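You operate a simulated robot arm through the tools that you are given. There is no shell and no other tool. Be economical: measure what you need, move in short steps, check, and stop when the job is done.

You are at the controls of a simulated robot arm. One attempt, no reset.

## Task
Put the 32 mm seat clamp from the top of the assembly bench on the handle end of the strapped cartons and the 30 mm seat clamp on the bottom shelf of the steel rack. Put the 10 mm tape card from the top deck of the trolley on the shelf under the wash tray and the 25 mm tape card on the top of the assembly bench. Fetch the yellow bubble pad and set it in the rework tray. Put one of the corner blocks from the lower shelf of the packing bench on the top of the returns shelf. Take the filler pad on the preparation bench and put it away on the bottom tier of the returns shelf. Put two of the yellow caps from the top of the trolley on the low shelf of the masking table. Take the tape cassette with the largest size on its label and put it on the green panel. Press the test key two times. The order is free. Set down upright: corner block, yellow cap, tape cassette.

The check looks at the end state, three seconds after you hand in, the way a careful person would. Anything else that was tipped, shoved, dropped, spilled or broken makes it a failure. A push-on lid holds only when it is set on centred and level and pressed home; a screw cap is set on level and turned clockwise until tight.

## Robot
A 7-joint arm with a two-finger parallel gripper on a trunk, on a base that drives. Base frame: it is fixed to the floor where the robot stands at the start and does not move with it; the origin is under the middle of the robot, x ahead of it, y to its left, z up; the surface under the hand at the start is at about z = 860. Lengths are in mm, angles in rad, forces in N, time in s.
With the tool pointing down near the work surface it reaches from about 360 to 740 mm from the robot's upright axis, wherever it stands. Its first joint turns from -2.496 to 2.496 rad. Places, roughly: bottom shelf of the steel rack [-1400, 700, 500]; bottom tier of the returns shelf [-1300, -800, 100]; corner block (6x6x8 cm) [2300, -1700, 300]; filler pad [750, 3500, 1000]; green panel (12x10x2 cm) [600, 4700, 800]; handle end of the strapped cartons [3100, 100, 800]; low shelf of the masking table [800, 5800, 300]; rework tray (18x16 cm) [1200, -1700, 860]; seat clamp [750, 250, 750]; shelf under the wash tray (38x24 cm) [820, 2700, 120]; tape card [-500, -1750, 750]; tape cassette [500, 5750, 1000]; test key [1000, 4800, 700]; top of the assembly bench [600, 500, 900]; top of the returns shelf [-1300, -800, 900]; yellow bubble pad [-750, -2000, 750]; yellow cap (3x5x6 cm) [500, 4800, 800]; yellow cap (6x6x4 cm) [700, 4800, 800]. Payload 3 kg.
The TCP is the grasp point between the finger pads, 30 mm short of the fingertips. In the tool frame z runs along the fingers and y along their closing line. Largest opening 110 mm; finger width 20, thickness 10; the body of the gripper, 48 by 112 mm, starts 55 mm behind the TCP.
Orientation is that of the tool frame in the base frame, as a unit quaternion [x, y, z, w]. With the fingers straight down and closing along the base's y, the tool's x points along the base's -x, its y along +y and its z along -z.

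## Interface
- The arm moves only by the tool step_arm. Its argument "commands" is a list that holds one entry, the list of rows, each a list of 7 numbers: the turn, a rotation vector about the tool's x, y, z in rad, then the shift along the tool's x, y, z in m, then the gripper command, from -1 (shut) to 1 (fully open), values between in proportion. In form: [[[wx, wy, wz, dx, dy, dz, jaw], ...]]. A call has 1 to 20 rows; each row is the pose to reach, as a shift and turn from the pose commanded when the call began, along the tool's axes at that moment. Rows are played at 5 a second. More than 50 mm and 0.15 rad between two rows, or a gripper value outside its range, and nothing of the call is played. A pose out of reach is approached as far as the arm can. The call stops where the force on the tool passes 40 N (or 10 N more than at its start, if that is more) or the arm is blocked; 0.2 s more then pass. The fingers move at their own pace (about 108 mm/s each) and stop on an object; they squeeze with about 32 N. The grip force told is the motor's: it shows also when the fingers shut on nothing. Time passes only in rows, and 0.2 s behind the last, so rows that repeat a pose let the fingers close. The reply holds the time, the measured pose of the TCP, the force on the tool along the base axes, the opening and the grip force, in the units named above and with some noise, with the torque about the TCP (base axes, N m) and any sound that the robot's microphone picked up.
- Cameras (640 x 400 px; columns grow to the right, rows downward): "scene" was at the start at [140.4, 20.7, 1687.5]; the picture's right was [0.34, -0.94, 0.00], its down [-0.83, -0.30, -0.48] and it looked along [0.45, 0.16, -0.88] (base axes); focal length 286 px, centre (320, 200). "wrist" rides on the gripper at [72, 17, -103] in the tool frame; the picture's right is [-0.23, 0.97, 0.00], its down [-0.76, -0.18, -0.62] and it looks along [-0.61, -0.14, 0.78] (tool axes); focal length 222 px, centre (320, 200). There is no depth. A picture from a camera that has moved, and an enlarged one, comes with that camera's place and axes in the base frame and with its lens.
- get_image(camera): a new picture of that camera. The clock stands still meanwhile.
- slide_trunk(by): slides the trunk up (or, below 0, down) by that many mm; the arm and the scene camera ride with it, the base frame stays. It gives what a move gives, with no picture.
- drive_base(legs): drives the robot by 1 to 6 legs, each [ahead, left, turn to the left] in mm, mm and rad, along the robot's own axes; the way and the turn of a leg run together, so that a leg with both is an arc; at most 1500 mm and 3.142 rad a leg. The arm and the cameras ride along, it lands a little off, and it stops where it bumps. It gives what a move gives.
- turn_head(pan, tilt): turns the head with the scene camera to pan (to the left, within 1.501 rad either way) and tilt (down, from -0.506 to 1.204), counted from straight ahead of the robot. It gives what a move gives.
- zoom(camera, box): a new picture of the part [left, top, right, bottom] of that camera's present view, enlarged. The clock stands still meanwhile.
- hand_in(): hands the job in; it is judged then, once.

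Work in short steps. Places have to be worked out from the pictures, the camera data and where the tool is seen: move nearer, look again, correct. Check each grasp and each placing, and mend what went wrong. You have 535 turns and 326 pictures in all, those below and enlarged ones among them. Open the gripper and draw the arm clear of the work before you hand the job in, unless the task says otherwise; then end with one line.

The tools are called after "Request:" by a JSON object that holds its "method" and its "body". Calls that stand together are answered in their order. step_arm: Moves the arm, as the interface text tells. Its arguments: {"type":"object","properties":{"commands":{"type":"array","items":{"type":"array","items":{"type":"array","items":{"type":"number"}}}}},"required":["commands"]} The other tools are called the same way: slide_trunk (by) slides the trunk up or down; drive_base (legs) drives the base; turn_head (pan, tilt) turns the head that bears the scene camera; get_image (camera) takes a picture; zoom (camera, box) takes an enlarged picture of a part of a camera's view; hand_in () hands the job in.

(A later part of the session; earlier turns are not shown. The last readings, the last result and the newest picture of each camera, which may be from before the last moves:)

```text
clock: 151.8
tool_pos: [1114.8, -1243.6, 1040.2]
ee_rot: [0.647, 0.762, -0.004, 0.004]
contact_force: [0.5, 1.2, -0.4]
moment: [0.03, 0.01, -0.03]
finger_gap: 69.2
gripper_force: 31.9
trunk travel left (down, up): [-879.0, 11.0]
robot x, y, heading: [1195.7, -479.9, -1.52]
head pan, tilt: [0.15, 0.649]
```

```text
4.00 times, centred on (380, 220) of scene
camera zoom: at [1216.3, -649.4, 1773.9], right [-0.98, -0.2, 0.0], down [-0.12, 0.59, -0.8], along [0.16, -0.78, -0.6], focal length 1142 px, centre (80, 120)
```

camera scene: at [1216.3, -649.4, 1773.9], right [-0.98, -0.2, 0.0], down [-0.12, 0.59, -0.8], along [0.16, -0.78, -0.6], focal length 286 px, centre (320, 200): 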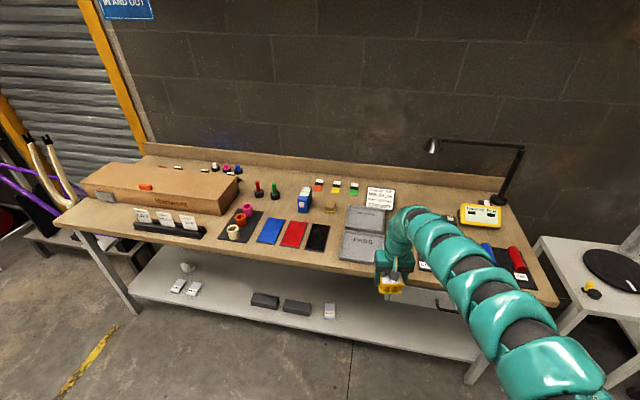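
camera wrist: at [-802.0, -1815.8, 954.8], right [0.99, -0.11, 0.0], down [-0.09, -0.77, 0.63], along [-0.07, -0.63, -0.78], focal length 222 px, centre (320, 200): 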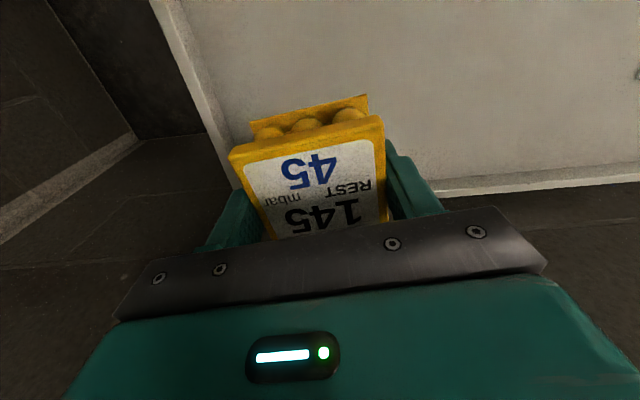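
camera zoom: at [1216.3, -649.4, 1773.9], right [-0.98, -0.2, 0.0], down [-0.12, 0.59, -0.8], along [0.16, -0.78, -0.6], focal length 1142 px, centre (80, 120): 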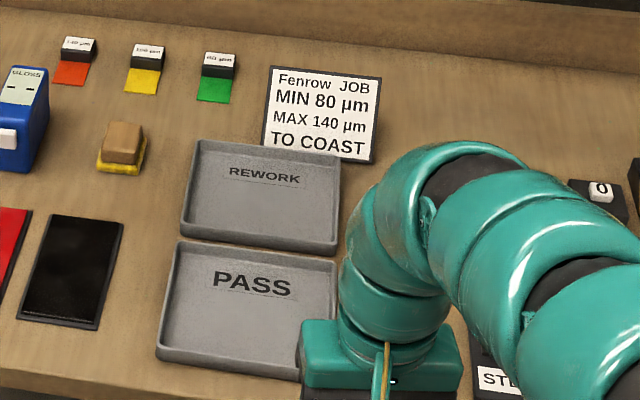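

The REWORK tray is the rear one, centre about (1213,-1720). I drive so the pad hangs over it.

Request:
{"method": "drive_base", "body": {"legs": [[0, 74, 0], [440, 0, 0]]}}

Request:
{"method": "get_image", "body": {"camera": "wrist"}}

Request:
{"method": "get_image", "body": {"camera": "scene"}}

```text
clock: 155.1
tool_pos: [1211.1, -1679.2, 1039.4]
ee_rot: [0.646, 0.763, -0.004, 0.003]
contact_force: [0.2, 0.5, -0.4]
moment: [0.03, 0.0, -0.03]
finger_gap: 69.2
gripper_force: 31.6
trunk travel left (down, up): [-879.0, 11.0]
robot x, y, heading: [1289.0, -917.2, -1.517]
head pan, tilt: [0.15, 0.649]
```

```text
259 pictures are left
camera wrist: at [1217.1, -1602.8, 1144.6], right [1.0, -0.06, 0.0], down [-0.05, -0.77, 0.63], along [-0.04, -0.63, -0.78], focal length 222 px, centre (320, 200)
```

wrist: 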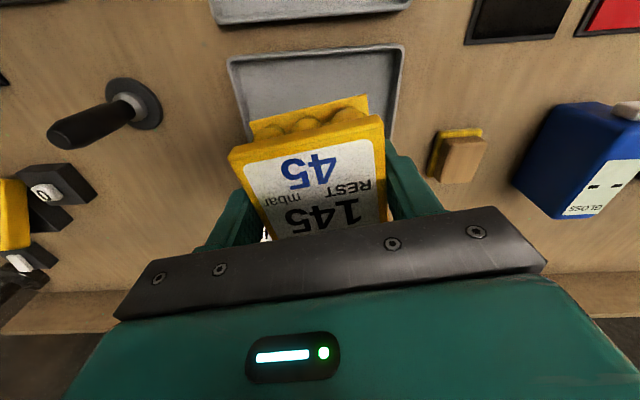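

```text
258 pictures are left
camera scene: at [1312.0, -1084.0, 1773.9], right [-0.98, -0.2, 0.0], down [-0.12, 0.59, -0.8], along [0.16, -0.78, -0.61], focal length 286 px, centre (320, 200)
```

scene: 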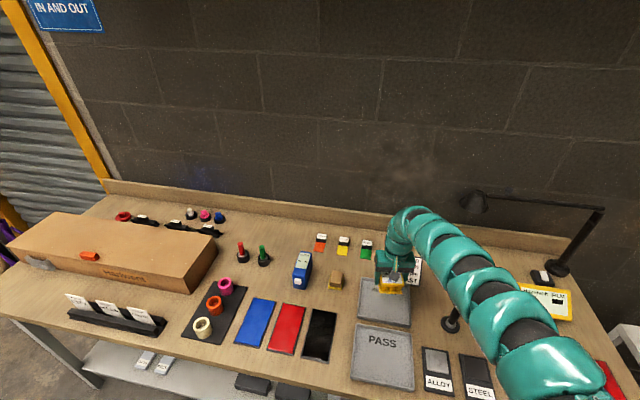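

Tray front edge y≈-1631, centre (1211,-1711). I advance 26 mm and lower by trunk, then look.

Request:
{"method": "drive_base", "body": {"legs": [[26, 0, 0]]}}

Request:
{"method": "slide_trunk", "body": {"by": -120}}

Request:
{"method": "get_image", "body": {"camera": "wrist"}}

Request:
{"method": "zoom", "body": {"camera": "scene", "box": [340, 190, 480, 330]}}

```text
clock: 155.9
tool_pos: [1213.8, -1704.2, 1040.0]
ee_rot: [0.647, 0.762, -0.004, 0.004]
contact_force: [0.4, -0.1, -0.7]
moment: [0.03, 0.03, -0.01]
finger_gap: 69.1
gripper_force: 31.8
trunk travel left (down, up): [-879.0, 11.0]
robot x, y, heading: [1291.7, -941.1, -1.516]
head pan, tilt: [0.15, 0.649]
```

```text
clock: 157.4
tool_pos: [1213.0, -1703.7, 920.3]
ee_rot: [0.647, 0.763, -0.003, 0.005]
contact_force: [-0.5, 0.1, -0.8]
moment: [-0.02, -0.03, 0.0]
finger_gap: 69.2
gripper_force: 31.9
trunk travel left (down, up): [-759.0, 131.0]
robot x, y, heading: [1294.5, -946.0, -1.514]
head pan, tilt: [0.15, 0.649]
```

```text
257 pictures are left
camera wrist: at [1218.1, -1628.3, 1025.0], right [1.0, -0.06, 0.0], down [-0.05, -0.77, 0.63], along [-0.04, -0.63, -0.78], focal length 222 px, centre (320, 200)
```

wrist: 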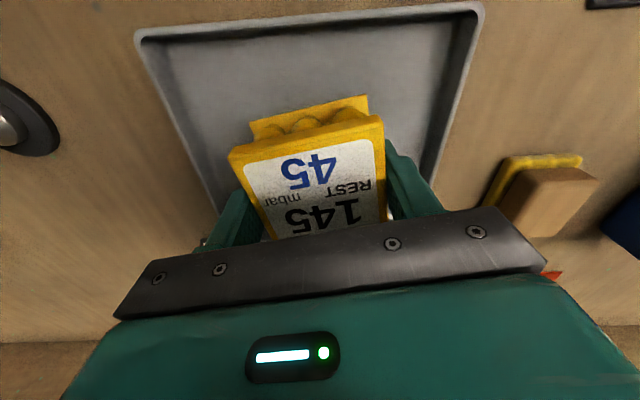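

```text
2.86 times, centred on (410, 260) of scene
camera zoom: at [1313.3, -1109.3, 1654.0], right [-0.98, -0.2, 0.0], down [-0.12, 0.59, -0.8], along [0.16, -0.78, -0.6], focal length 816 px, centre (63, 29)
```

zoom: 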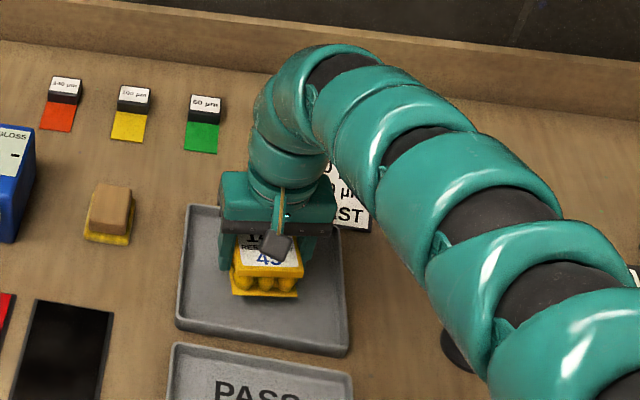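

Pad is over the tray. I lower to ~905, then 2 mm at a time.

Request:
{"method": "step_arm", "body": {"commands": [[[0, 0, 0, 0, 0, 0.005, 0.2], [0, 0, 0, 0, 0, 0.01, 0.2], [0, 0, 0, 0, 0, 0.012, 0.2], [0, 0, 0, 0, 0, 0.014, 0.2]]]}}

Request:
{"method": "step_arm", "body": {"commands": [[[0, 0, 0, 0, 0, 0.002, 0.2], [0, 0, 0, 0, 0, 0.002, 0.2]]]}}

Request:
{"method": "step_arm", "body": {"commands": [[[0, 0, 0, 0, 0, 0.002, 0.2], [0, 0, 0, 0, 0, 0.002, 0.2]]]}}

Request:
{"method": "step_arm", "body": {"commands": [[[0, 0, 0, 0, 0, 0.002, 0.2], [0, 0, 0, 0, 0, 0.002, 0.2]]]}}

```text
clock: 158.4
tool_pos: [1213.8, -1704.8, 907.2]
ee_rot: [0.647, 0.763, -0.004, 0.004]
contact_force: [-0.6, 0.0, 0.2]
moment: [0.03, -0.01, 0.03]
finger_gap: 69.3
gripper_force: 31.8
trunk travel left (down, up): [-759.0, 131.0]
robot x, y, heading: [1293.5, -944.1, -1.512]
head pan, tilt: [0.15, 0.649]
```

```text
clock: 159.0
tool_pos: [1212.6, -1703.8, 904.6]
ee_rot: [0.647, 0.762, -0.003, 0.004]
contact_force: [-0.6, -0.8, 0.1]
moment: [-0.01, -0.01, -0.02]
finger_gap: 69.2
gripper_force: 31.8
trunk travel left (down, up): [-759.0, 131.0]
robot x, y, heading: [1290.7, -942.2, -1.519]
head pan, tilt: [0.15, 0.649]
```

```text
clock: 159.6
tool_pos: [1213.8, -1702.9, 902.0]
ee_rot: [0.646, 0.763, -0.004, 0.003]
contact_force: [0.4, 0.4, -0.9]
moment: [0.01, -0.02, -0.03]
finger_gap: 69.3
gripper_force: 32.1
trunk travel left (down, up): [-759.0, 131.0]
robot x, y, heading: [1293.9, -940.7, -1.52]
head pan, tilt: [0.15, 0.649]
```

```text
clock: 160.2
tool_pos: [1212.7, -1705.3, 898.7]
ee_rot: [0.646, 0.763, -0.003, 0.004]
contact_force: [0.7, -0.2, -1.3]
moment: [0.02, 0.02, 0.01]
finger_gap: 69.1
gripper_force: 31.3
trunk travel left (down, up): [-759.0, 131.0]
robot x, y, heading: [1292.5, -945.7, -1.515]
head pan, tilt: [0.15, 0.649]
```

Request:
{"method": "step_arm", "body": {"commands": [[[0, 0, 0, 0, 0, 0.0015, 0.2], [0, 0, 0, 0, 0, 0.0015, 0.2]]]}}

Request:
{"method": "step_arm", "body": {"commands": [[[0, 0, 0, 0, 0, 0.0015, 0.2], [0, 0, 0, 0, 0, 0.0015, 0.2]]]}}

Request:
{"method": "step_arm", "body": {"commands": [[[0, 0, 0, 0, 0, 0.0015, 0.2], [0, 0, 0, 0, 0, 0.0015, 0.2]]]}}

Request:
{"method": "get_image", "body": {"camera": "wrist"}}

```text
clock: 160.8
tool_pos: [1212.8, -1704.4, 899.6]
ee_rot: [0.647, 0.763, -0.003, 0.004]
contact_force: [-0.8, 0.1, -0.1]
moment: [0.03, -0.01, -0.01]
finger_gap: 69.0
gripper_force: 32.2
trunk travel left (down, up): [-759.0, 131.0]
robot x, y, heading: [1295.2, -943.3, -1.517]
head pan, tilt: [0.15, 0.649]
```

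```text
clock: 161.4
tool_pos: [1214.6, -1704.0, 896.8]
ee_rot: [0.647, 0.763, -0.004, 0.004]
contact_force: [-0.2, -0.4, -1.1]
moment: [0.01, -0.03, 0.04]
finger_gap: 69.3
gripper_force: 31.9
trunk travel left (down, up): [-759.0, 131.0]
robot x, y, heading: [1291.3, -939.4, -1.518]
head pan, tilt: [0.15, 0.649]
```

```text
clock: 162.0
tool_pos: [1214.9, -1703.6, 894.8]
ee_rot: [0.647, 0.762, -0.003, 0.004]
contact_force: [-0.2, 0.2, -1.4]
moment: [0.03, -0.02, -0.01]
finger_gap: 69.1
gripper_force: 32.2
trunk travel left (down, up): [-759.0, 131.0]
robot x, y, heading: [1294.3, -941.8, -1.518]
head pan, tilt: [0.15, 0.649]
```

```text
255 pictures are left
camera wrist: at [1218.6, -1629.2, 999.9], right [1.0, -0.06, 0.0], down [-0.05, -0.77, 0.63], along [-0.04, -0.63, -0.78], focal length 222 px, centre (320, 200)
```

wrist: 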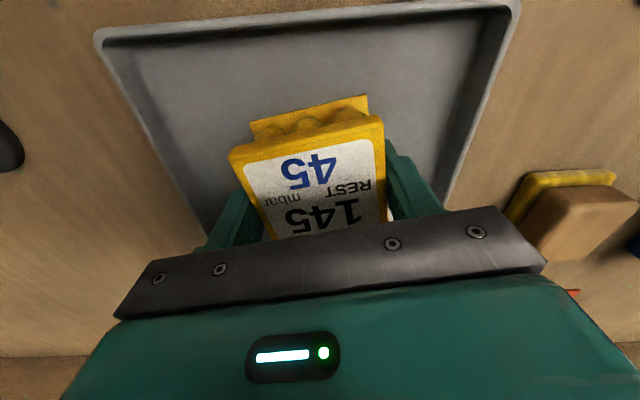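

Request:
{"method": "step_arm", "body": {"commands": [[[0, 0, 0, 0, 0, 0.0015, 0.2], [0, 0, 0, 0, 0, 0.0015, 0.2]]]}}

Request:
{"method": "step_arm", "body": {"commands": [[[0, 0, 0, 0, 0, 0.0015, 0.2], [0, 0, 0, 0, 0, 0.0015, 0.2]]]}}

Request:
{"method": "step_arm", "body": {"commands": [[[0, 0, 0, 0, 0, 0.0015, 0.2], [0, 0, 0, 0, 0, 0.0015, 0.2]]]}}

```text
clock: 162.6
tool_pos: [1213.9, -1704.2, 893.8]
ee_rot: [0.647, 0.762, -0.004, 0.005]
contact_force: [-0.8, -2.5, 5.2]
moment: [0.15, 0.03, -0.01]
finger_gap: 69.3
gripper_force: 32.0
trunk travel left (down, up): [-759.0, 131.0]
robot x, y, heading: [1291.5, -943.4, -1.511]
head pan, tilt: [0.15, 0.649]
```

```text
clock: 163.2
tool_pos: [1214.3, -1704.5, 894.7]
ee_rot: [0.647, 0.763, -0.005, 0.006]
contact_force: [-0.4, -6.6, 20.8]
moment: [0.5, 0.06, 0.05]
finger_gap: 69.2
gripper_force: 32.3
trunk travel left (down, up): [-759.0, 131.0]
robot x, y, heading: [1293.0, -942.7, -1.518]
head pan, tilt: [0.15, 0.649]
```

```text
clock: 163.8
tool_pos: [1214.1, -1703.2, 893.4]
ee_rot: [0.646, 0.763, -0.006, 0.006]
contact_force: [1.1, -6.8, 33.2]
moment: [0.41, -0.41, -0.16]
finger_gap: 69.0
gripper_force: 31.9
trunk travel left (down, up): [-759.0, 131.0]
robot x, y, heading: [1292.6, -944.9, -1.514]
head pan, tilt: [0.15, 0.649]
```

Contact at 894. I ease up 3 mm and open, then lift.

Request:
{"method": "step_arm", "body": {"commands": [[[0, 0, 0, 0, 0, -0.003, 0.2], [0, 0, 0, 0, 0, -0.003, 0.35], [0, 0, 0, 0, 0, -0.003, 0.5], [0, 0, 0, 0, 0, -0.003, 0.5]]]}}

Request:
{"method": "slide_trunk", "body": {"by": 120}}

Request:
{"method": "get_image", "body": {"camera": "wrist"}}

```text
clock: 164.8
tool_pos: [1213.4, -1701.6, 893.8]
ee_rot: [0.646, 0.764, -0.003, 0.003]
contact_force: [-2.4, 3.3, 5.6]
moment: [0.11, 0.34, -0.13]
finger_gap: 83.7
gripper_force: 1.6
trunk travel left (down, up): [-759.0, 131.0]
robot x, y, heading: [1289.7, -945.4, -1.514]
head pan, tilt: [0.15, 0.649]
```

```text
clock: 166.3
tool_pos: [1213.0, -1704.5, 1014.4]
ee_rot: [0.647, 0.763, -0.004, 0.005]
contact_force: [0.5, -0.3, -0.2]
moment: [0.0, 0.04, -0.01]
finger_gap: 82.4
gripper_force: 0.0
trunk travel left (down, up): [-879.0, 11.0]
robot x, y, heading: [1292.7, -943.4, -1.513]
head pan, tilt: [0.15, 0.649]
```

```text
254 pictures are left
camera wrist: at [1217.6, -1628.8, 1118.8], right [1.0, -0.06, 0.0], down [-0.05, -0.77, 0.63], along [-0.04, -0.63, -0.78], focal length 222 px, centre (320, 200)
```

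wrist: 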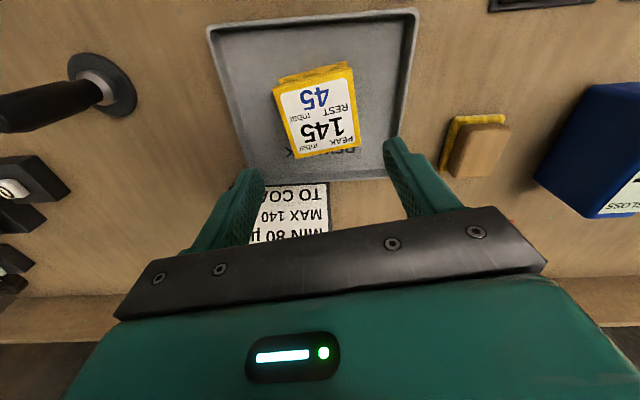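

The pad rests in the rework tray. I return to the trolley for the tape cards.

Request:
{"method": "drive_base", "body": {"legs": [[-470, 0, -0.055], [0, -1000, 0], [0, -900, 0]]}}

```text
clock: 178.2
tool_pos: [-741.3, -1235.5, 1015.6]
ee_rot: [0.669, 0.744, -0.004, 0.004]
contact_force: [0.0, -1.5, 0.8]
moment: [0.01, 0.04, 0.0]
finger_gap: 82.7
gripper_force: 0.0
trunk travel left (down, up): [-879.0, 11.0]
robot x, y, heading: [-612.6, -481.6, -1.574]
head pan, tilt: [0.15, 0.649]
```

Request:
{"method": "drive_base", "body": {"legs": [[420, 40, 0]]}}

Request:
{"method": "get_image", "body": {"camera": "wrist"}}

```text
clock: 180.8
tool_pos: [-689.0, -1660.5, 1013.7]
ee_rot: [0.662, 0.749, -0.004, 0.004]
contact_force: [-0.2, -0.2, -0.4]
moment: [-0.01, 0.02, 0.01]
finger_gap: 82.3
gripper_force: 0.1
trunk travel left (down, up): [-879.0, 11.0]
robot x, y, heading: [-574.4, -903.7, -1.558]
head pan, tilt: [0.15, 0.649]
```

```text
253 pictures are left
camera wrist: at [-679.9, -1585.4, 1118.6], right [0.99, -0.11, 0.0], down [-0.08, -0.77, 0.63], along [-0.07, -0.63, -0.78], focal length 222 px, centre (320, 200)
```

wrist: 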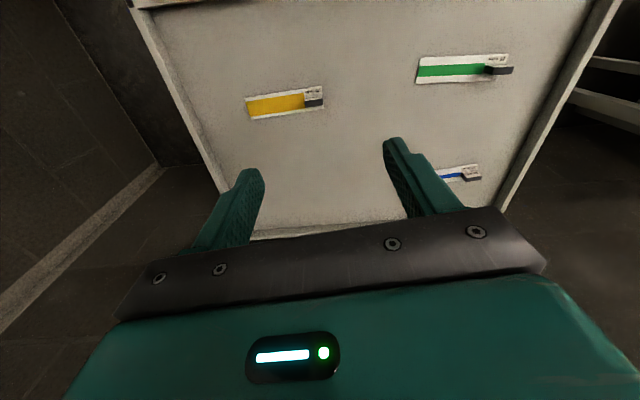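

The 25 mm card's tab is at about (-700,-1685). I turn the hand ~86° so the fingers close along y, centre over the tab and descend for a look.

Request:
{"method": "step_arm", "body": {"commands": [[[0, 0, -0.14, -0.004, -0.002, 0, 0.0], [0, 0, -0.28, -0.008, -0.004, 0, 0.0], [0, 0, -0.42, -0.012, -0.006, 0, 0.0], [0, 0, -0.56, -0.016, -0.008, 0, 0.0], [0, 0, -0.7, -0.02, -0.01, 0, 0.0], [0, 0, -0.84, -0.0235, -0.0139, 0, 0.0], [0, 0, -0.98, -0.0235, -0.0139, 0, 0.0], [0, 0, -1.12, -0.0235, -0.0139, 0, 0.0], [0, 0, -1.26, -0.0235, -0.0139, 0, 0.0], [0, 0, -1.4, -0.0235, -0.0139, 0, 0.0], [0, 0, -1.5, -0.0235, -0.0139, 0, 0.0], [0, 0, -1.5, -0.0235, -0.0139, 0, 0.0]]]}}

Request:
{"method": "slide_trunk", "body": {"by": -150}}

Request:
{"method": "get_image", "body": {"camera": "wrist"}}

```text
clock: 183.4
tool_pos: [-699.9, -1685.2, 1014.1]
ee_rot: [-0.026, 1.0, -0.006, 0.002]
contact_force: [-0.2, 0.1, -0.8]
moment: [-0.01, 0.01, -0.04]
finger_gap: 55.0
gripper_force: 0.0
trunk travel left (down, up): [-879.0, 11.0]
robot x, y, heading: [-577.9, -904.9, -1.562]
head pan, tilt: [0.15, 0.649]
```

```text
clock: 185.2
tool_pos: [-699.6, -1685.0, 865.8]
ee_rot: [-0.026, 1.0, -0.005, 0.001]
contact_force: [-0.9, -0.4, -0.2]
moment: [0.02, 0.0, 0.01]
finger_gap: 54.8
gripper_force: 0.1
trunk travel left (down, up): [-729.0, 161.0]
robot x, y, heading: [-575.6, -903.9, -1.562]
head pan, tilt: [0.15, 0.649]
```

```text
252 pictures are left
camera wrist: at [-772.7, -1670.6, 970.2], right [0.18, 0.98, -0.01], down [0.77, -0.13, 0.63], along [0.61, -0.12, -0.78], focal length 222 px, centre (320, 200)
```

wrist: 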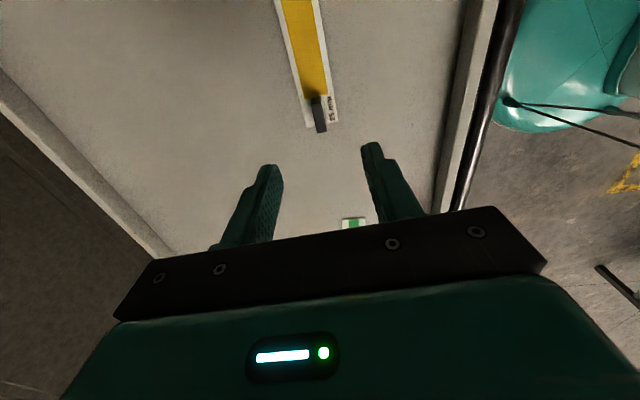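

Request:
{"method": "zoom", "body": {"camera": "wrist", "box": [260, 40, 380, 140]}}

```text
4.00 times, centred on (320, 90) of wrist
camera zoom: at [-772.7, -1670.6, 970.2], right [0.18, 0.98, -0.01], down [0.77, -0.13, 0.63], along [0.61, -0.12, -0.78], focal length 888 px, centre (320, 640)
```

zoom: 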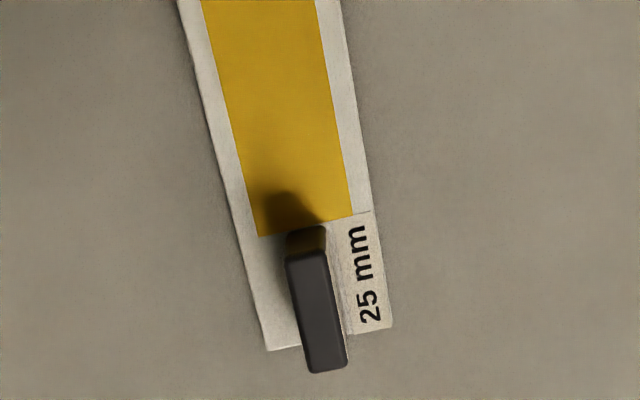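

The tab is a thin upright bar at (-701,-1687). I lower with a 45 mm opening until the tips nearly touch the card.

Request:
{"method": "slide_trunk", "body": {"by": -95}}

Request:
{"method": "get_image", "body": {"camera": "wrist"}}

```text
clock: 186.4
tool_pos: [-699.7, -1684.6, 770.4]
ee_rot: [-0.026, 1.0, -0.006, 0.0]
contact_force: [0.2, 0.4, 0.0]
moment: [0.0, 0.02, -0.02]
finger_gap: 54.8
gripper_force: 0.1
trunk travel left (down, up): [-634.0, 256.0]
robot x, y, heading: [-575.5, -903.8, -1.561]
head pan, tilt: [0.15, 0.649]
```

```text
250 pictures are left
camera wrist: at [-772.7, -1670.6, 875.2], right [0.18, 0.98, -0.01], down [0.77, -0.13, 0.63], along [0.61, -0.12, -0.78], focal length 222 px, centre (320, 200)
```

wrist: 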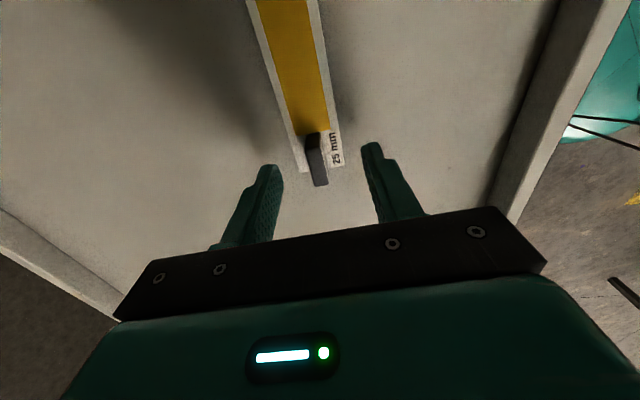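

Request:
{"method": "step_arm", "body": {"commands": [[[0, 0, 0, 0.002, -0.002, 0.006, 0.0], [0, 0, 0, 0.002, -0.002, 0.01, 0.0], [0, 0, 0, 0.002, -0.002, 0.013, 0.0], [0, 0, 0, 0.002, -0.002, 0.016, 0.0], [0, 0, 0, 0.002, -0.002, 0.018, 0.0], [0, 0, 0, 0.002, -0.002, 0.02, 0.0], [0, 0, 0, 0.002, -0.002, 0.022, 0.0], [0, 0, 0, 0.002, -0.002, 0.024, 0.0], [0, 0, 0, 0.002, -0.002, 0.026, 0.0], [0, 0, 0, 0.002, -0.002, 0.028, 0.0], [0, 0, 0, 0.002, -0.002, 0.03, 0.0]]]}}

Request:
{"method": "get_image", "body": {"camera": "wrist"}}

```text
clock: 188.9
tool_pos: [-704.0, -1680.5, 750.8]
ee_rot: [-0.023, 1.0, -0.014, -0.004]
contact_force: [-2.9, 7.2, 28.2]
moment: [1.3, -0.04, 0.28]
finger_gap: 58.7
gripper_force: 3.4
out of reach, approached as far as the arm can: row 4, 5, 6, 7, 8, 9, 10, 11
trunk travel left (down, up): [-634.0, 256.0]
robot x, y, heading: [-574.4, -902.4, -1.559]
head pan, tilt: [0.15, 0.649]
stopped in row 11: the force on the tool passed its limit at 46 N (the readings are from after the stop); the commanded pose is now the measured one
```

```text
249 pictures are left
camera wrist: at [-776.8, -1664.0, 856.2], right [0.18, 0.98, -0.03], down [0.77, -0.13, 0.62], along [0.61, -0.14, -0.78], focal length 222 px, centre (320, 200)
```

wrist: 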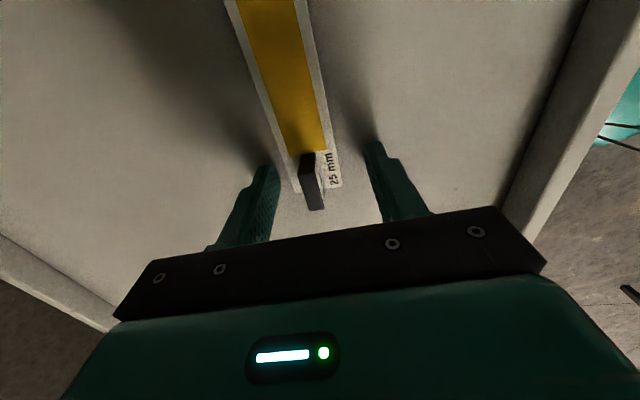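

Contact: trolley surface z≈720. I rise 2 mm and close on the tab.

Request:
{"method": "step_arm", "body": {"commands": [[[0, 0, 0, 0, 0, -0.003, 0.0], [0, 0, 0, 0, 0, -0.003, -0.4], [0, 0, 0, 0, 0, -0.003, -0.8], [0, 0, 0, 0, 0, -0.003, -1], [0, 0, 0, 0, 0, -0.003, -1]]]}}

Request:
{"method": "slide_trunk", "body": {"by": 80}}

Request:
{"method": "get_image", "body": {"camera": "wrist"}}

```text
clock: 190.1
tool_pos: [-704.4, -1678.0, 750.6]
ee_rot: [-0.022, 1.0, -0.011, -0.003]
contact_force: [0.1, 10.9, 10.7]
moment: [0.69, -0.01, 0.03]
finger_gap: 34.7
gripper_force: 31.6
trunk travel left (down, up): [-634.0, 256.0]
robot x, y, heading: [-576.8, -905.1, -1.559]
head pan, tilt: [0.15, 0.649]
```

```text
clock: 191.2
tool_pos: [-704.5, -1681.3, 829.3]
ee_rot: [-0.021, 1.0, -0.01, -0.002]
contact_force: [0.2, 0.6, -0.1]
moment: [0.01, 0.0, 0.0]
finger_gap: 34.6
gripper_force: 31.9
trunk travel left (down, up): [-714.0, 176.0]
robot x, y, heading: [-576.1, -906.4, -1.559]
head pan, tilt: [0.15, 0.649]
```

```text
248 pictures are left
camera wrist: at [-777.2, -1665.2, 934.4], right [0.18, 0.98, -0.02], down [0.77, -0.13, 0.62], along [0.61, -0.13, -0.78], focal length 222 px, centre (320, 200)
```

wrist: 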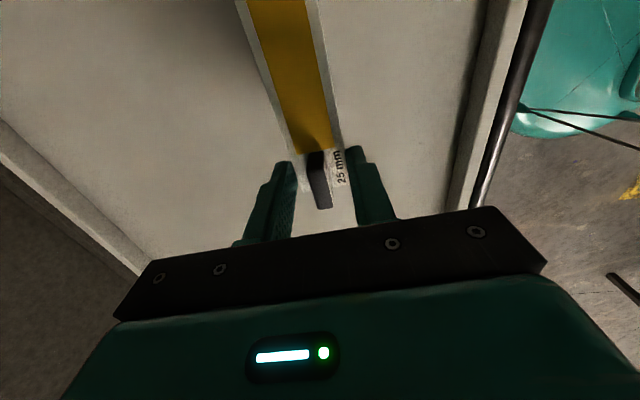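

The fingers took the card's edges instead of the tab (34.7 mm). I set it back down, rise 6 mm, and regrip the tab.

Request:
{"method": "slide_trunk", "body": {"by": -79}}

Request:
{"method": "step_arm", "body": {"commands": [[[0, 0, 0, 0, 0, 0.0, -0.2], [0, 0, 0, 0, 0, 0, -0.2], [0, 0, 0, 0, 0, -0.007, -0.2], [0, 0, 0, 0, 0, -0.007, -0.2]]]}}

Request:
{"method": "step_arm", "body": {"commands": [[[0, 0, 0, 0, 0, 0.0, -0.6], [0, 0, 0, 0, 0, 0, -1], [0, 0, 0, 0, 0, 0, -1], [0, 0, 0, 0, 0, 0, -1]]]}}

Request:
{"method": "get_image", "body": {"camera": "wrist"}}

```text
clock: 192.4
tool_pos: [-704.9, -1680.8, 751.7]
ee_rot: [-0.022, 1.0, -0.011, -0.002]
contact_force: [-0.9, 2.7, 2.8]
moment: [0.17, -0.03, 0.01]
finger_gap: 34.7
gripper_force: 31.9
trunk travel left (down, up): [-635.0, 255.0]
robot x, y, heading: [-576.1, -901.5, -1.561]
head pan, tilt: [0.15, 0.649]
```

```text
clock: 193.4
tool_pos: [-704.5, -1681.8, 757.3]
ee_rot: [-0.022, 1.0, -0.011, -0.003]
contact_force: [-0.4, 0.3, 0.7]
moment: [-0.02, -0.03, 0.0]
finger_gap: 44.1
gripper_force: 0.0
trunk travel left (down, up): [-635.0, 255.0]
robot x, y, heading: [-576.6, -902.1, -1.564]
head pan, tilt: [0.15, 0.649]
```

```text
clock: 194.4
tool_pos: [-705.1, -1681.1, 756.3]
ee_rot: [-0.022, 1.0, -0.01, -0.003]
contact_force: [0.3, -0.1, 1.4]
moment: [0.0, 0.09, -0.06]
finger_gap: 9.5
gripper_force: 32.3
trunk travel left (down, up): [-635.0, 255.0]
robot x, y, heading: [-576.2, -901.9, -1.563]
head pan, tilt: [0.15, 0.649]
```

```text
247 pictures are left
camera wrist: at [-777.3, -1665.6, 862.3], right [0.18, 0.98, -0.02], down [0.77, -0.13, 0.62], along [0.61, -0.13, -0.78], focal length 222 px, centre (320, 200)
```

wrist: 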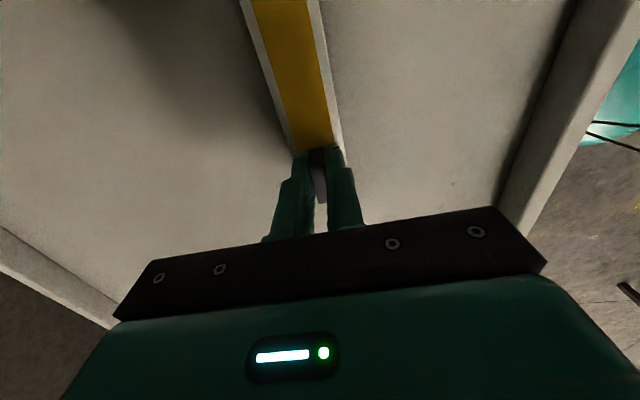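

Tab gripped (9.5 mm). I lift, back off, and turn to face +x toward the assembly bench.

Request:
{"method": "slide_trunk", "body": {"by": 240}}

Request:
{"method": "drive_base", "body": {"legs": [[-450, 0, 0], [0, 0, 1.565]]}}

Request:
{"method": "get_image", "body": {"camera": "wrist"}}

```text
clock: 196.9
tool_pos: [-705.0, -1682.7, 996.6]
ee_rot: [-0.021, 1.0, -0.011, -0.002]
contact_force: [-0.6, 0.0, 0.5]
moment: [0.0, -0.04, 0.01]
finger_gap: 9.5
gripper_force: 32.5
trunk travel left (down, up): [-875.0, 15.0]
robot x, y, heading: [-576.6, -905.0, -1.561]
head pan, tilt: [0.15, 0.649]
```

```text
clock: 203.3
tool_pos: [192.0, -620.3, 996.7]
ee_rot: [-0.706, 0.708, -0.009, 0.006]
contact_force: [-0.3, 0.3, -0.3]
moment: [0.0, 0.01, -0.01]
finger_gap: 9.8
gripper_force: 32.0
trunk travel left (down, up): [-875.0, 15.0]
robot x, y, heading: [-577.4, -452.6, -0.04]
head pan, tilt: [0.15, 0.649]
```

```text
246 pictures are left
camera wrist: at [172.9, -692.0, 1102.1], right [-0.97, 0.23, -0.02], down [0.17, 0.77, 0.62], along [0.16, 0.6, -0.78], focal length 222 px, centre (320, 200)
```

wrist: 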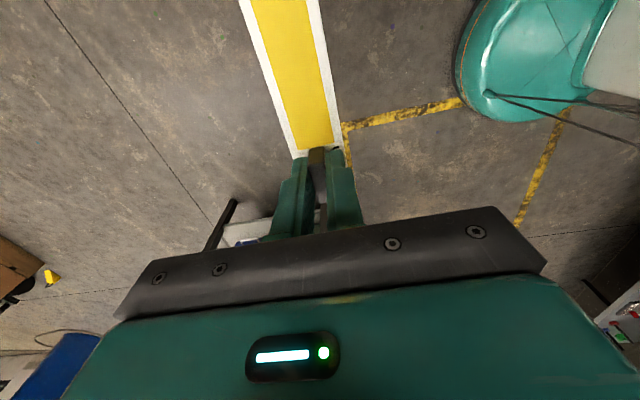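

Card held firmly. I rotate the hand back to the home orientation and bring the tool in.

Request:
{"method": "step_arm", "body": {"commands": [[[0, 0, 0.0, -0.02, 0.03, 0, -1], [0, 0, 0.13, -0.04, 0.06, 0, -1], [0, 0, 0.26, -0.06, 0.09, 0, -1], [0, 0, 0.39, -0.08, 0.12, 0, -1], [0, 0, 0.52, -0.1, 0.14, 0, -1], [0, 0, 0.65, -0.12, 0.16, 0, -1], [0, 0, 0.78, -0.14, 0.17, 0, -1], [0, 0, 0.91, -0.16, 0.17, 0, -1], [0, 0, 1.04, -0.18, 0.17, 0, -1], [0, 0, 1.17, -0.19, 0.17, 0, -1], [0, 0, 1.3, -0.19, 0.17, 0, -1], [0, 0, 1.43, -0.19, 0.17, 0, -1], [0, 0, 1.57, -0.19, 0.17, 0, -1], [0, 0, 1.57, -0.19, 0.17, 0, -1]]]}}

Request:
{"method": "drive_base", "body": {"legs": [[575, 0, 0.04], [0, 450, 0]]}}

Request:
{"method": "turn_head", "body": {"pan": 0.0, "tilt": 1.0}}

Request:
{"method": "get_image", "body": {"camera": "scene"}}

```text
clock: 206.3
tool_pos: [21.4, -427.6, 991.3]
ee_rot: [0.0, 1.0, -0.002, 0.01]
contact_force: [0.8, -0.2, -0.1]
moment: [-0.01, 0.0, -0.03]
finger_gap: 9.5
gripper_force: 32.2
trunk travel left (down, up): [-875.0, 15.0]
robot x, y, heading: [-583.2, -455.3, -0.033]
head pan, tilt: [0.15, 0.649]
```

```text
clock: 212.0
tool_pos: [598.7, 53.0, 991.7]
ee_rot: [-0.024, 1.0, -0.003, 0.01]
contact_force: [-0.5, 0.3, -0.5]
moment: [0.0, -0.01, 0.03]
finger_gap: 9.4
gripper_force: 31.8
trunk travel left (down, up): [-875.0, 15.0]
robot x, y, heading: [-3.5, -3.7, 0.013]
head pan, tilt: [0.15, 0.649]
```

```text
clock: 212.8
tool_pos: [599.2, 51.9, 990.8]
ee_rot: [-0.025, 1.0, -0.003, 0.01]
contact_force: [-0.3, 0.4, -0.1]
moment: [0.03, -0.02, 0.02]
finger_gap: 9.8
gripper_force: 31.7
trunk travel left (down, up): [-875.0, 15.0]
robot x, y, heading: [-4.7, -4.0, 0.015]
head pan, tilt: [0.0, 1.0]
```

```text
245 pictures are left
camera scene: at [146.8, -3.3, 1742.3], right [0.01, -1.0, 0.0], down [-0.84, -0.01, -0.54], along [0.54, 0.01, -0.84], focal length 286 px, centre (320, 200)
```

scene: 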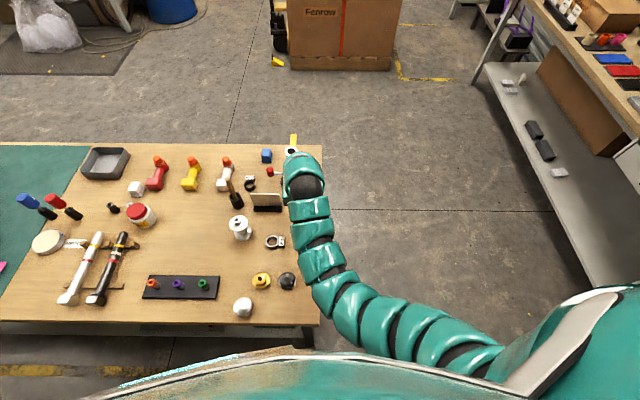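

Pose is good. I level the hand slightly, go to x≈612 and lower the card onto the free right end of the bench.

Request:
{"method": "step_arm", "body": {"commands": [[[0, 0.02, -0.05, -0.012, 0, 0.03, -1], [0, 0.02, -0.05, -0.012, 0, 0.06, -1], [0, 0.02, -0.05, -0.012, 0, 0.08, -1]]]}}

Request:
{"method": "get_image", "body": {"camera": "wrist"}}

```text
clock: 213.6
tool_pos: [609.7, 52.0, 911.0]
ee_rot: [-0.05, 0.999, -0.003, 0.0]
contact_force: [0.0, 0.1, -0.7]
moment: [0.0, -0.01, 0.03]
finger_gap: 9.4
gripper_force: 31.5
trunk travel left (down, up): [-875.0, 15.0]
robot x, y, heading: [-1.7, -5.5, 0.012]
head pan, tilt: [0.0, 1.0]
```

```text
244 pictures are left
camera wrist: at [537.1, 62.2, 1017.2], right [0.13, 0.99, -0.01], down [0.78, -0.1, 0.62], along [0.62, -0.09, -0.78], focal length 222 px, centre (320, 200)
```

wrist: 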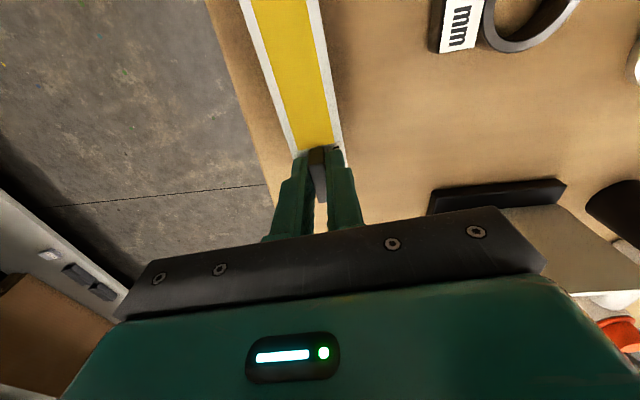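

The card is near the bench edge; I shift 12 mm inward and straighten the yaw, then lower to contact.

Request:
{"method": "step_arm", "body": {"commands": [[[0, 0, 0.08, 0, 0.012, 0.0, -1], [0, 0, 0.08, 0, 0.012, 0.006, -1], [0, 0, 0.08, 0, 0.012, 0.009, -1], [0, 0, 0.08, 0, 0.012, 0.011, -1], [0, 0, 0.08, 0, 0.012, 0.013, -1], [0, 0, 0.08, 0, 0.012, 0.015, -1], [0, 0, 0.08, 0, 0.012, 0.017, -1], [0, 0, 0.08, 0, 0.012, 0.019, -1]]]}}

Request:
{"method": "get_image", "body": {"camera": "wrist"}}

```text
clock: 215.4
tool_pos: [609.7, 65.0, 895.0]
ee_rot: [-0.009, 1.0, -0.003, 0.003]
contact_force: [1.5, 0.5, 25.1]
moment: [0.12, -0.08, 0.05]
finger_gap: 9.9
gripper_force: 31.9
trunk travel left (down, up): [-875.0, 15.0]
robot x, y, heading: [-1.4, -3.9, 0.012]
head pan, tilt: [0.0, 1.0]
```

```text
243 pictures are left
camera wrist: at [538.0, 80.9, 999.8], right [0.21, 0.98, 0.0], down [0.76, -0.16, 0.63], along [0.61, -0.13, -0.78], focal length 222 px, centre (320, 200)
```

wrist: 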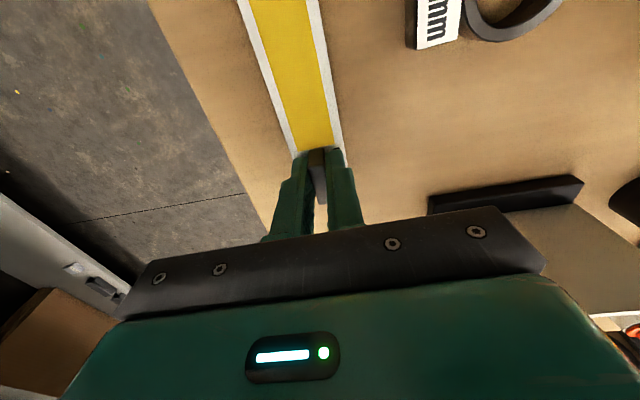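

Contact. I release and lift.

Request:
{"method": "step_arm", "body": {"commands": [[[0, 0, 0, 0, 0, -0.001, -0.5], [0, 0, 0, 0, 0, -0.001, -0.3], [0, 0, 0, 0, 0, -0.001, -0.3], [0, 0, 0, 0, 0, -0.04, -0.3], [0, 0, 0, 0, 0, -0.08, -0.3], [0, 0, 0, 0, 0, -0.12, -0.3], [0, 0, 0, 0, 0, -0.16, 0.4]]]}}

Request:
{"method": "get_image", "body": {"camera": "wrist"}}

```text
clock: 217.0
tool_pos: [610.6, 66.1, 1049.5]
ee_rot: [-0.01, 1.0, -0.003, 0.001]
contact_force: [0.0, 0.0, 0.0]
moment: [-0.01, 0.02, 0.0]
finger_gap: 77.1
gripper_force: 0.0
trunk travel left (down, up): [-875.0, 15.0]
robot x, y, heading: [-3.1, -5.7, 0.012]
head pan, tilt: [0.0, 1.0]
```

```text
242 pictures are left
camera wrist: at [538.2, 82.3, 1155.1], right [0.21, 0.98, -0.01], down [0.76, -0.16, 0.62], along [0.61, -0.13, -0.78], focal length 222 px, centre (320, 200)
```

wrist: 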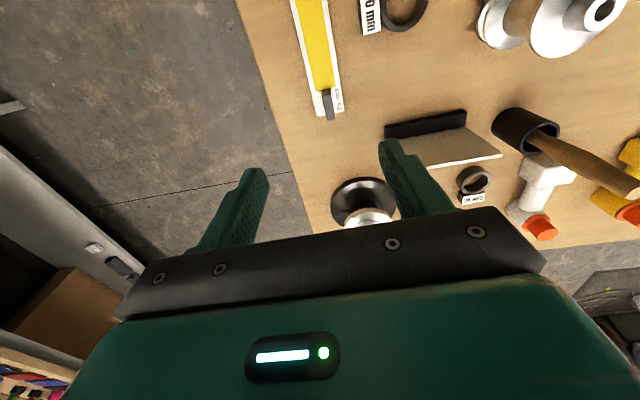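

Card placed. Now the 30 mm clamp: I rotate -90° and move above its ring at about (537,157).

Request:
{"method": "step_arm", "body": {"commands": [[[0, 0, -0.14, 0.007, 0.008, 0, 0.4], [0, 0, -0.28, 0.014, 0.016, 0, 0.4], [0, 0, -0.42, 0.021, 0.024, 0, 0.4], [0, 0, -0.56, 0.028, 0.032, 0, 0.4], [0, 0, -0.7, 0.035, 0.04, 0, 0.4], [0, 0, -0.84, 0.042, 0.048, 0, 0.4], [0, 0, -0.98, 0.049, 0.056, 0.01, 0.4], [0, 0, -1.12, 0.056, 0.064, 0.02, 0.4], [0, 0, -1.26, 0.063, 0.072, 0.03, 0.4], [0, 0, -1.4, 0.07, 0.08, 0.04, 0.4], [0, 0, -1.54, 0.074, 0.091, 0.05, 0.4], [0, 0, -1.57, 0.074, 0.091, 0.05, 0.4]]]}}

Request:
{"method": "get_image", "body": {"camera": "wrist"}}

```text
clock: 219.6
tool_pos: [536.2, 155.2, 1003.1]
ee_rot: [0.714, -0.7, 0.002, 0.002]
contact_force: [0.3, -0.3, 0.1]
moment: [0.03, 0.02, 0.0]
finger_gap: 77.1
gripper_force: 0.1
trunk travel left (down, up): [-875.0, 15.0]
robot x, y, heading: [-3.2, -5.5, 0.015]
head pan, tilt: [0.0, 1.0]
```

```text
241 pictures are left
camera wrist: at [520.8, 82.5, 1108.3], right [-0.98, 0.21, 0.0], down [0.16, 0.77, 0.62], along [0.13, 0.6, -0.79], focal length 222 px, centre (320, 200)
```

wrist: 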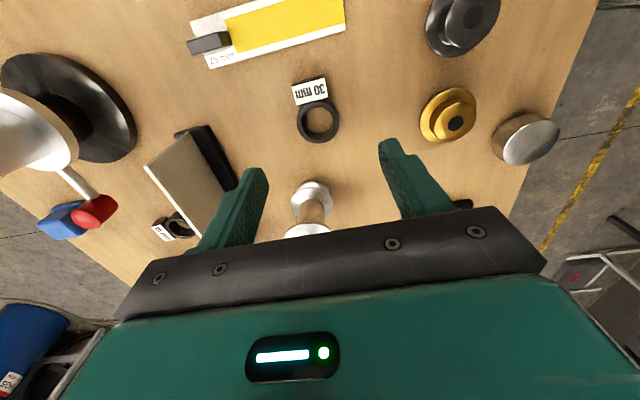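

Ring at (539,159.5). I adjust and descend to z≈891.

Request:
{"method": "step_arm", "body": {"commands": [[[0, 0, 0, -0.006, -0.003, 0.04, 0.4], [0, 0, 0, -0.006, -0.003, 0.08, 0.4], [0, 0, 0, -0.006, -0.003, 0.1, 0.4], [0, 0, 0, -0.006, -0.003, 0.108, 0.4], [0, 0, 0, -0.006, -0.003, 0.112, 0.4], [0, 0, 0, -0.006, -0.003, 0.112, 0.4]]]}}

Request:
{"method": "get_image", "body": {"camera": "wrist"}}

```text
clock: 221.0
tool_pos: [537.6, 159.5, 889.9]
ee_rot: [0.713, -0.702, 0.002, 0.001]
contact_force: [0.2, 0.3, -0.2]
moment: [0.01, 0.02, 0.02]
finger_gap: 77.1
gripper_force: 0.1
trunk travel left (down, up): [-875.0, 15.0]
robot x, y, heading: [-2.2, -0.9, 0.015]
head pan, tilt: [0.0, 1.0]
```

```text
240 pictures are left
camera wrist: at [523.2, 87.7, 996.3], right [-0.98, 0.21, 0.0], down [0.16, 0.77, 0.62], along [0.13, 0.6, -0.79], focal length 222 px, centre (320, 200)
```

wrist: 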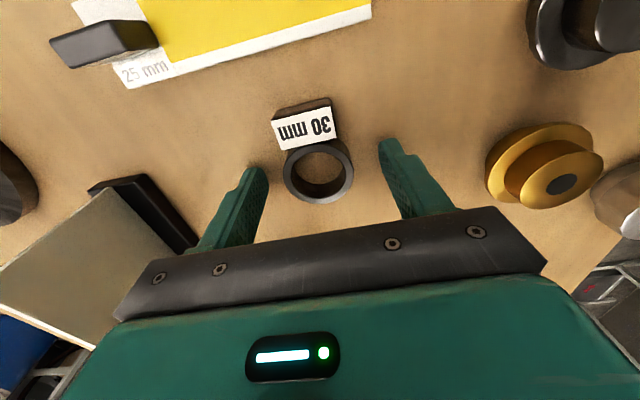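

I shift 5 mm further in y (lesson from the first slip), then close.

Request:
{"method": "step_arm", "body": {"commands": [[[0, 0, 0, -0.005, -0.002, 0.0, 0.4], [0, 0, 0, -0.005, -0.002, 0.0, 0.1], [0, 0, 0, -0.005, -0.002, 0.0, -0.2], [0, 0, 0, -0.005, -0.002, 0.0, -1], [0, 0, 0, -0.005, -0.002, 0.0, -1], [0, 0, 0, -0.005, -0.002, 0.0, -1]]]}}

Request:
{"method": "get_image", "body": {"camera": "wrist"}}

```text
clock: 222.4
tool_pos: [540.1, 165.7, 889.6]
ee_rot: [0.714, -0.7, 0.003, 0.002]
contact_force: [-0.3, -0.3, -0.2]
moment: [-0.01, -0.02, -0.01]
finger_gap: 42.9
gripper_force: 32.6
trunk travel left (down, up): [-875.0, 15.0]
robot x, y, heading: [-1.3, -3.2, 0.014]
head pan, tilt: [0.0, 1.0]
```

```text
239 pictures are left
camera wrist: at [525.6, 92.7, 995.9], right [-0.98, 0.21, 0.0], down [0.16, 0.77, 0.62], along [0.13, 0.6, -0.79], focal length 222 px, centre (320, 200)
```

wrist: 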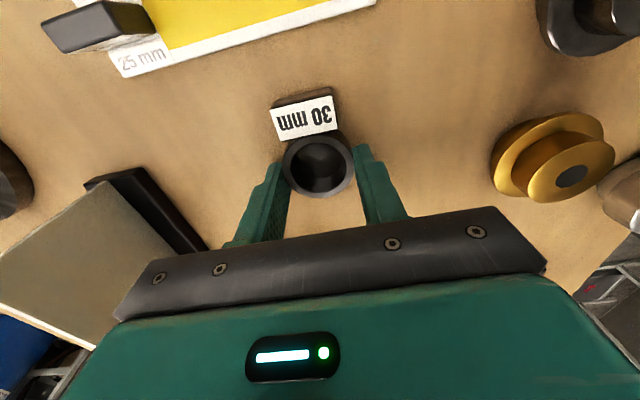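

Gripped. The rack's bottom shelf needs a tilted hand, so I set the clamp down on free bench at (672,58) turned 90°, to regrip it with a tilted hand. First lift and rotate.

Request:
{"method": "step_arm", "body": {"commands": [[[0, 0, 0, 0, 0, -0.04, -1], [0, 0, 0, 0, 0, -0.08, -1], [0, 0, 0, 0, 0, -0.12, -1], [0, 0, 0.14, 0.012, -0.014, -0.13, -1], [0, 0, 0.28, 0.024, -0.028, -0.13, -1], [0, 0, 0.42, 0.036, -0.042, -0.13, -1], [0, 0, 0.56, 0.048, -0.056, -0.13, -1], [0, 0, 0.7, 0.06, -0.07, -0.13, -1], [0, 0, 0.84, 0.072, -0.084, -0.13, -1], [0, 0, 0.98, 0.084, -0.098, -0.13, -1], [0, 0, 1.12, 0.096, -0.112, -0.13, -1], [0, 0, 1.26, 0.107, -0.132, -0.13, -1], [0, 0, 1.4, 0.107, -0.132, -0.13, -1], [0, 0, 1.54, 0.107, -0.132, -0.13, -1], [0, 0, 1.57, 0.107, -0.132, -0.13, -1], [0, 0, 1.57, 0.107, -0.132, -0.13, -1]]]}}

Request:
{"method": "get_image", "body": {"camera": "wrist"}}

```text
clock: 225.8
tool_pos: [673.4, 60.0, 1020.8]
ee_rot: [-0.008, 1.0, -0.003, 0.0]
contact_force: [0.1, 0.2, -0.3]
moment: [0.01, -0.02, -0.01]
finger_gap: 43.0
gripper_force: 32.3
trunk travel left (down, up): [-875.0, 15.0]
robot x, y, heading: [-1.6, -3.6, 0.015]
head pan, tilt: [0.0, 1.0]
```

```text
238 pictures are left
camera wrist: at [601.6, 76.8, 1124.6], right [0.21, 0.98, -0.01], down [0.76, -0.16, 0.62], along [0.61, -0.14, -0.78], focal length 222 px, centre (320, 200)
```

wrist: 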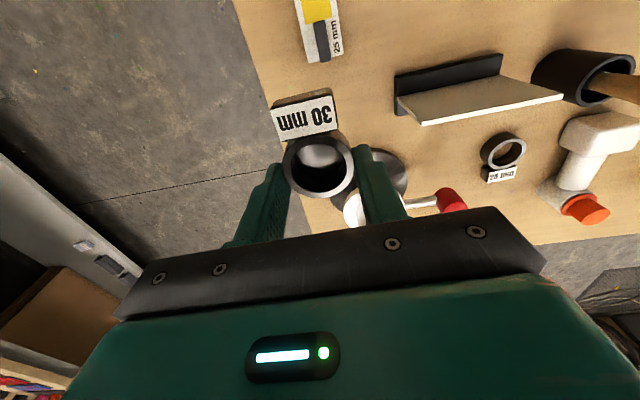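

I lower it to the bench and release, lifting 60 mm.

Request:
{"method": "step_arm", "body": {"commands": [[[0, 0, 0, 0, 0, 0.04, -1], [0, 0, 0, 0, 0, 0.08, -1], [0, 0, 0, 0, 0, 0.115, -1], [0, 0, 0, 0, 0, 0.123, -1], [0, 0, 0, 0, 0, 0.127, -1], [0, 0, 0, 0, 0, 0.13, -1], [0, 0, 0, 0, 0, 0.13, -0.2], [0, 0, 0, 0, 0, 0.13, 0.1], [0, 0, 0, 0, 0, 0.13, 0.3], [0, 0, 0, 0, 0, 0.13, 0.3], [0, 0, 0, 0, 0, 0.1, 0.3], [0, 0, 0, 0, 0, 0.06, 0.3], [0, 0, 0, 0, 0, 0.02, 0.3], [0, 0, 0, 0, 0, -0.02, 0.3]]]}}

Request:
{"method": "get_image", "body": {"camera": "wrist"}}

```text
clock: 228.8
tool_pos: [676.1, 60.4, 1039.7]
ee_rot: [-0.01, 1.0, -0.003, -0.001]
contact_force: [-0.7, 0.5, 0.6]
moment: [0.02, -0.05, 0.0]
finger_gap: 71.4
gripper_force: 0.0
trunk travel left (down, up): [-875.0, 15.0]
robot x, y, heading: [-2.9, -6.9, 0.013]
head pan, tilt: [0.0, 1.0]
```

```text
237 pictures are left
camera wrist: at [602.7, 77.4, 1145.4], right [0.21, 0.98, -0.01], down [0.76, -0.16, 0.62], along [0.61, -0.14, -0.78], focal length 222 px, centre (320, 200)
```

wrist: 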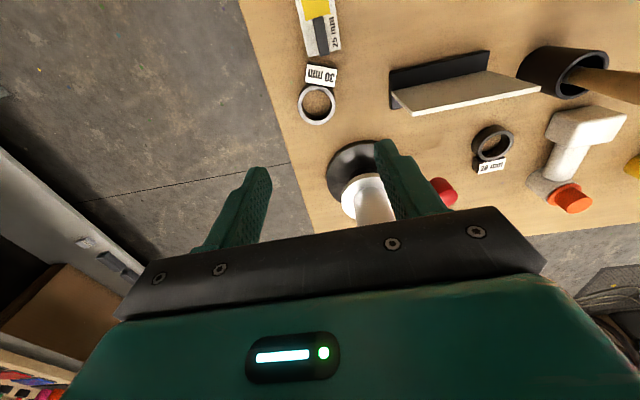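

Ring now at about (676,55). I tilt the hand 0.75 rad forward in place, high above.

Request:
{"method": "step_arm", "body": {"commands": [[[0, -0.12, 0, 0, 0, 0, 0.3], [0, -0.24, 0, 0, 0, 0, 0.3], [0, -0.36, 0, 0, 0, 0, 0.3], [0, -0.48, 0, 0, 0, 0, 0.3], [0, -0.6, 0, 0, 0, 0, 0.3], [0, -0.7, 0, 0, 0, 0, 0.3], [0, -0.75, 0, 0, 0, 0, 0.3], [0, -0.75, 0, 0, 0, 0, 0.3]]]}}

Request:
{"method": "get_image", "body": {"camera": "wrist"}}

Request:
{"method": "get_image", "body": {"camera": "scene"}}

```text
clock: 230.6
tool_pos: [675.7, 62.8, 1041.6]
ee_rot: [-0.009, 0.93, 0.0, 0.368]
contact_force: [-0.5, -0.7, 1.0]
moment: [-0.04, -0.02, -0.03]
finger_gap: 71.5
gripper_force: 0.0
trunk travel left (down, up): [-875.0, 15.0]
robot x, y, heading: [-1.2, -1.1, 0.014]
head pan, tilt: [0.0, 1.0]
```

```text
236 pictures are left
camera wrist: at [551.3, 76.6, 1069.6], right [0.15, 0.98, 0.15], down [0.13, -0.17, 0.98], along [0.98, -0.12, -0.16], focal length 222 px, centre (320, 200)
```

wrist: 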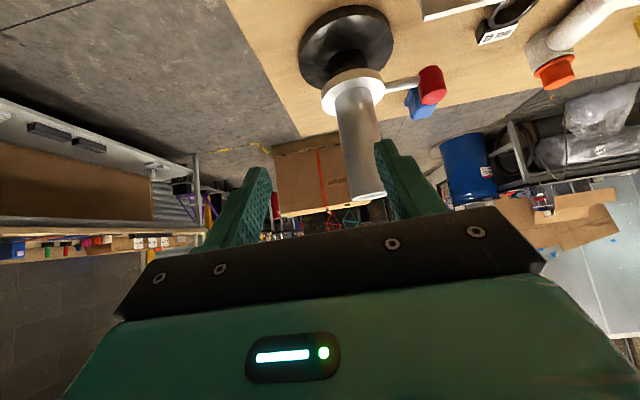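

```text
235 pictures are left
camera scene: at [146.7, -3.4, 1742.2], right [0.01, -1.0, 0.0], down [-0.84, -0.01, -0.54], along [0.54, 0.01, -0.84], focal length 286 px, centre (320, 200)
```

scene: 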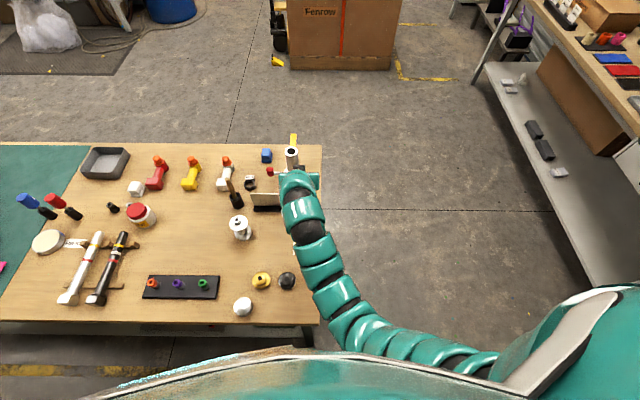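

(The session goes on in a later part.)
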